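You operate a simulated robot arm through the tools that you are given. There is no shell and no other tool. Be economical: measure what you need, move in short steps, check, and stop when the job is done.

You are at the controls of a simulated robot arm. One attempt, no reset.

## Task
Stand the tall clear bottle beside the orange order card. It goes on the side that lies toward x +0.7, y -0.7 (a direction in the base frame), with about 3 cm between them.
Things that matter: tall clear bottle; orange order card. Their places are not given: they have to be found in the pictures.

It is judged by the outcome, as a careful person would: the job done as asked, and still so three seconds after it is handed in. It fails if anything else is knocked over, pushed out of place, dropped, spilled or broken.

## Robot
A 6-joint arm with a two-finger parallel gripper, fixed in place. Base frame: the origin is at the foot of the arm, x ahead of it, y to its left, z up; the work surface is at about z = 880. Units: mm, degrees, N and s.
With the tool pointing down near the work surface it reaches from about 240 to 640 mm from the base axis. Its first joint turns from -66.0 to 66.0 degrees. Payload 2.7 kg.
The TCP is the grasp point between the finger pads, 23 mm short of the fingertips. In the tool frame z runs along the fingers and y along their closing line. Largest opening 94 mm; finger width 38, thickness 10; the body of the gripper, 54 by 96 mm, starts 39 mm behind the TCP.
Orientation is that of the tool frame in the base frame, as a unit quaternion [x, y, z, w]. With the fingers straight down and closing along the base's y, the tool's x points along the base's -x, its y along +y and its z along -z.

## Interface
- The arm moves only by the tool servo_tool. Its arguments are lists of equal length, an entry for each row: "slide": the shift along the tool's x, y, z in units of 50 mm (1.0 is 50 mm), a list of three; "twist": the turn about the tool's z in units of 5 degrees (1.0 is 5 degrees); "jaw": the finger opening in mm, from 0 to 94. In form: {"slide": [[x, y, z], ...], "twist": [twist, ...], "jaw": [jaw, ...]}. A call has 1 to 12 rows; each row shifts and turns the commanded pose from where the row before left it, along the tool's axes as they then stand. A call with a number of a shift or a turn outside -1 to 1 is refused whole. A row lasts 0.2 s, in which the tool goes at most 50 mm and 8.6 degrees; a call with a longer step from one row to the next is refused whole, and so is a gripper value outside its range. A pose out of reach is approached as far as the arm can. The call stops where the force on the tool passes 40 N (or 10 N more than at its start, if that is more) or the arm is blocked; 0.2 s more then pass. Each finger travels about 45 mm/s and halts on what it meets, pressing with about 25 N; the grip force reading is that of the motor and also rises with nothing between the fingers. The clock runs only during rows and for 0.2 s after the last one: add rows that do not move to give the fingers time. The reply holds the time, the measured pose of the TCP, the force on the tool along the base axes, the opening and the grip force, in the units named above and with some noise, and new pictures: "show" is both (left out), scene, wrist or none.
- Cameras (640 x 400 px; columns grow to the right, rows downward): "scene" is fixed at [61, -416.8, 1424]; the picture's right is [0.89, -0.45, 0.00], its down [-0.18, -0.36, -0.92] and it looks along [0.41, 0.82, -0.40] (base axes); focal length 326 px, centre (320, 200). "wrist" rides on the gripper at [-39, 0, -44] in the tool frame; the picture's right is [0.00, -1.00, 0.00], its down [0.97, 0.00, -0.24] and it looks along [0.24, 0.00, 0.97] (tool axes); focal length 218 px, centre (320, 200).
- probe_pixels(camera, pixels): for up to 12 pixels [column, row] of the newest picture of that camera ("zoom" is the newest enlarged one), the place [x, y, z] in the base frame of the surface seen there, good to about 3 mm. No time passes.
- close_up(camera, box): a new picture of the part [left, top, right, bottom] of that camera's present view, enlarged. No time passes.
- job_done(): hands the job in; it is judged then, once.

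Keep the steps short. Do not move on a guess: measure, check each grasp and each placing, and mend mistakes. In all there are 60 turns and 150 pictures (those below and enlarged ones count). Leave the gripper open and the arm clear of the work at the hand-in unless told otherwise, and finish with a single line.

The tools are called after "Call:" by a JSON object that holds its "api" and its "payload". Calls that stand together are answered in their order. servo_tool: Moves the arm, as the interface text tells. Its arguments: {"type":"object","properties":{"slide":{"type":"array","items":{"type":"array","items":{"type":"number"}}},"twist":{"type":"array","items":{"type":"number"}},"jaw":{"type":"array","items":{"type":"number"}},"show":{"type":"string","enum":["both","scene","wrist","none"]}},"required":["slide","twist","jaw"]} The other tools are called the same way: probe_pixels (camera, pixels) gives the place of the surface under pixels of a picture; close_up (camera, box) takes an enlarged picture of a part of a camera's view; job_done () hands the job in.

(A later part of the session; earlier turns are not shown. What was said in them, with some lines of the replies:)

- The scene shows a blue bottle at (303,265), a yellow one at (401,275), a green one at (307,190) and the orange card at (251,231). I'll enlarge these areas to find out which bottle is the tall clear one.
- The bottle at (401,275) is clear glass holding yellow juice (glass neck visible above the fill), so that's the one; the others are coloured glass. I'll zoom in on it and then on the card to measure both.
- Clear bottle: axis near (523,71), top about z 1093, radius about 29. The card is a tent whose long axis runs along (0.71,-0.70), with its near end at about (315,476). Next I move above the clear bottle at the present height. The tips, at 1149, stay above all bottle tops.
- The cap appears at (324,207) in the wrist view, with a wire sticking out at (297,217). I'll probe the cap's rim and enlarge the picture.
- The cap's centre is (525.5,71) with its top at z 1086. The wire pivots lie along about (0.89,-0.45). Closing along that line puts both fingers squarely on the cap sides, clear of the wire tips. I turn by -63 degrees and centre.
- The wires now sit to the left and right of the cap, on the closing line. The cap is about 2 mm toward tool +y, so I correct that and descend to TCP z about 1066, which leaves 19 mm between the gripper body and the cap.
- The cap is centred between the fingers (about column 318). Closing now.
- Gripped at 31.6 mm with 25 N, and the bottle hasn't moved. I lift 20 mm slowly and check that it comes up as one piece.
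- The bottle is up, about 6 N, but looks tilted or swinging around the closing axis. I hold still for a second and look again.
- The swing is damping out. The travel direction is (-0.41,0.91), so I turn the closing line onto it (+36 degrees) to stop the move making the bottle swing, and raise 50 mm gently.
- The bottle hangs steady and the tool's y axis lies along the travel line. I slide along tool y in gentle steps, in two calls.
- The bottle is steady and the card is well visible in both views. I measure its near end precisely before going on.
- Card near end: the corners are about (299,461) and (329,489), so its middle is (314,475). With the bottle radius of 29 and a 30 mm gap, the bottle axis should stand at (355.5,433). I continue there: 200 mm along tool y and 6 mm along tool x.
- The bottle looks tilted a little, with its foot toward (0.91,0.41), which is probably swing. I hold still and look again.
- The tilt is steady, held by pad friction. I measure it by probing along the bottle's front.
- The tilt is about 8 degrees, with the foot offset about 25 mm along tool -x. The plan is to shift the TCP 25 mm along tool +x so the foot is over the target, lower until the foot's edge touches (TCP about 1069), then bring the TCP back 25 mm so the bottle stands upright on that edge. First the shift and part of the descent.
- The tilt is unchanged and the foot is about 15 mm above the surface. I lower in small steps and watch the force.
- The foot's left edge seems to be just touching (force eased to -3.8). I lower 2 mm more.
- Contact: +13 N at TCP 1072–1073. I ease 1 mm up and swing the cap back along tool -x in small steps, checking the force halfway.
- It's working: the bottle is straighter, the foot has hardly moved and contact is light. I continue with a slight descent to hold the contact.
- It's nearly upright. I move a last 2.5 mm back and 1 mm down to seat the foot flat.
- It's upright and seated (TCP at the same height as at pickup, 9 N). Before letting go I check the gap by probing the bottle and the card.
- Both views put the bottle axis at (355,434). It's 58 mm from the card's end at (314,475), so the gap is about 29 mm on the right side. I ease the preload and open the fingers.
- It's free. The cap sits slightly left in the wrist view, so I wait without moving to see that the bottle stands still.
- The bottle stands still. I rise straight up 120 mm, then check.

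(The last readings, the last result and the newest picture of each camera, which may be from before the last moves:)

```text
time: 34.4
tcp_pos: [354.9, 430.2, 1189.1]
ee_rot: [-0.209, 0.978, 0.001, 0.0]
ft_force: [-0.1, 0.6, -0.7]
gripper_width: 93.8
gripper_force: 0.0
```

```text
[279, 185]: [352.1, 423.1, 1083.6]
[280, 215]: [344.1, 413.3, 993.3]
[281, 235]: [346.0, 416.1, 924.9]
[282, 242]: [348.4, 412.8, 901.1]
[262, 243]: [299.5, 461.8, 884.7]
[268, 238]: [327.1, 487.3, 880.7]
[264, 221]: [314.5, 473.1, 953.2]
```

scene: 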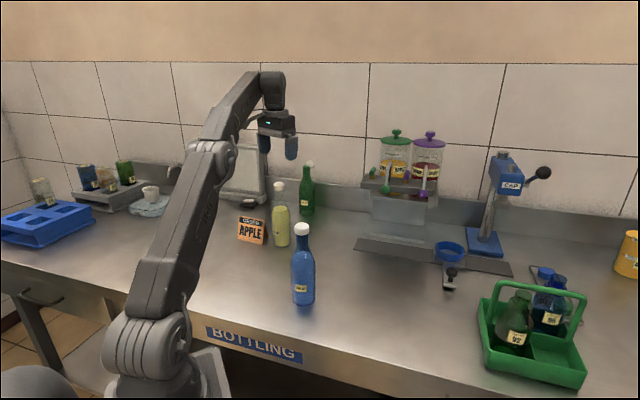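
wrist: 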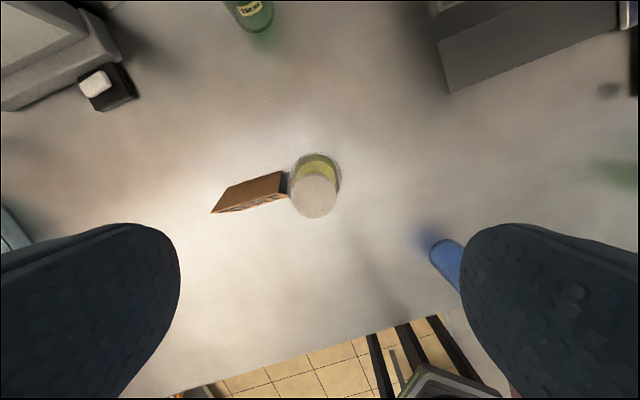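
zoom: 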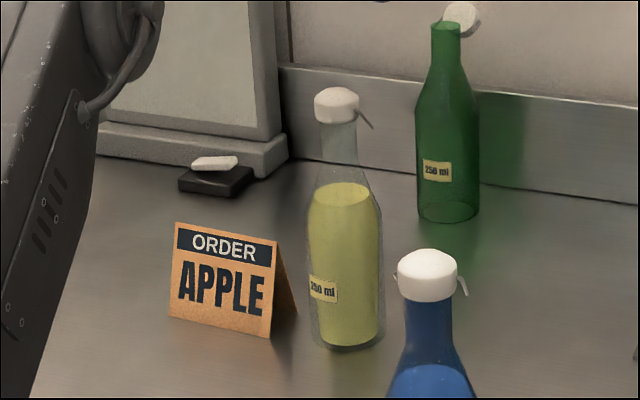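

The bottle is upright and still, and nothing else has moved. I measure once more from above to be sure of the gap.

Call:
{"api": "probe_pixels", "payload": {"camera": "wrist", "pixels": [[313, 195], [293, 195], [334, 195], [313, 177], [313, 215], [285, 172], [289, 196], [338, 175]]}}

Call:
{"api": "close_up", "payload": {"camera": "wrist", "box": [200, 130, 360, 230]}}

```text
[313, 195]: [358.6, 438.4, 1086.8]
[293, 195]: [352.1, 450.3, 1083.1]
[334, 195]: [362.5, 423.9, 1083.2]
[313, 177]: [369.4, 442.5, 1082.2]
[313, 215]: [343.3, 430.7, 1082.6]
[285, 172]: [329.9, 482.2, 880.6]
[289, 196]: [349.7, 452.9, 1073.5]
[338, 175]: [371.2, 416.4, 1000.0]
```

```text
4.00 times, centred on (280, 180) of wrist
```

zoom: 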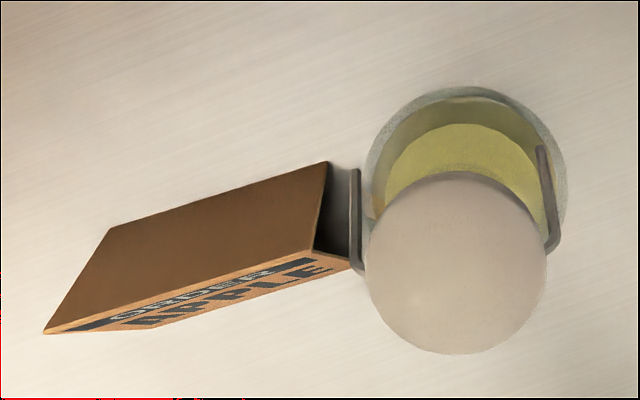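

The bottle axis is at (357.5,437.5), giving a gap of about 28 mm in the asked direction. I raise the arm a little more so it's well clear.

Call:
{"api": "servo_tool", "payload": {"slide": [[0, 0, -0.3], [0, 0, -0.3], [0, 0, -0.3], [0, 0, -0.3], [0, 0, 0]], "twist": [0, 0, 0, 0, 0], "jaw": [94, 94, 94, 94, 94], "show": "scene"}}

```text
time: 35.6
tcp_pos: [344.9, 415.9, 1229.2]
ee_rot: [-0.209, 0.978, 0.002, 0.001]
ft_force: [0.1, -0.2, 0.2]
gripper_width: 94.0
gripper_force: 0.0
out of reach, approached as far as the arm can: row 1, 2, 3, 4
```

scene: 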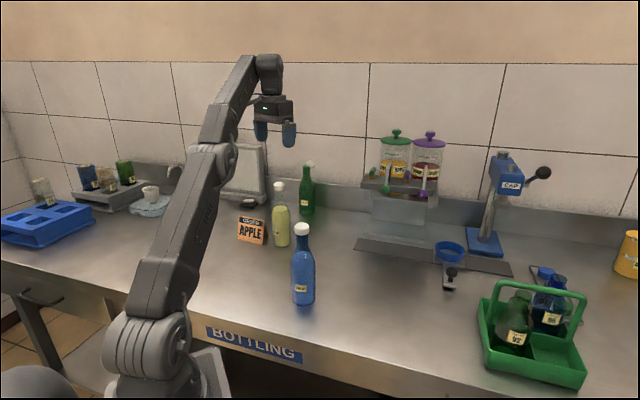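

The arm is clear, the gripper is open and the bottle is standing. Handing in.

Call:
{"api": "job_done", "payload": {}}

```text
The job is handed in.
```

The tall clear bottle stands upright about 28 mm from the orange order card, on its (+0.7, -0.7) side; the gripper is open, the arm is clear and nothing else was moved.
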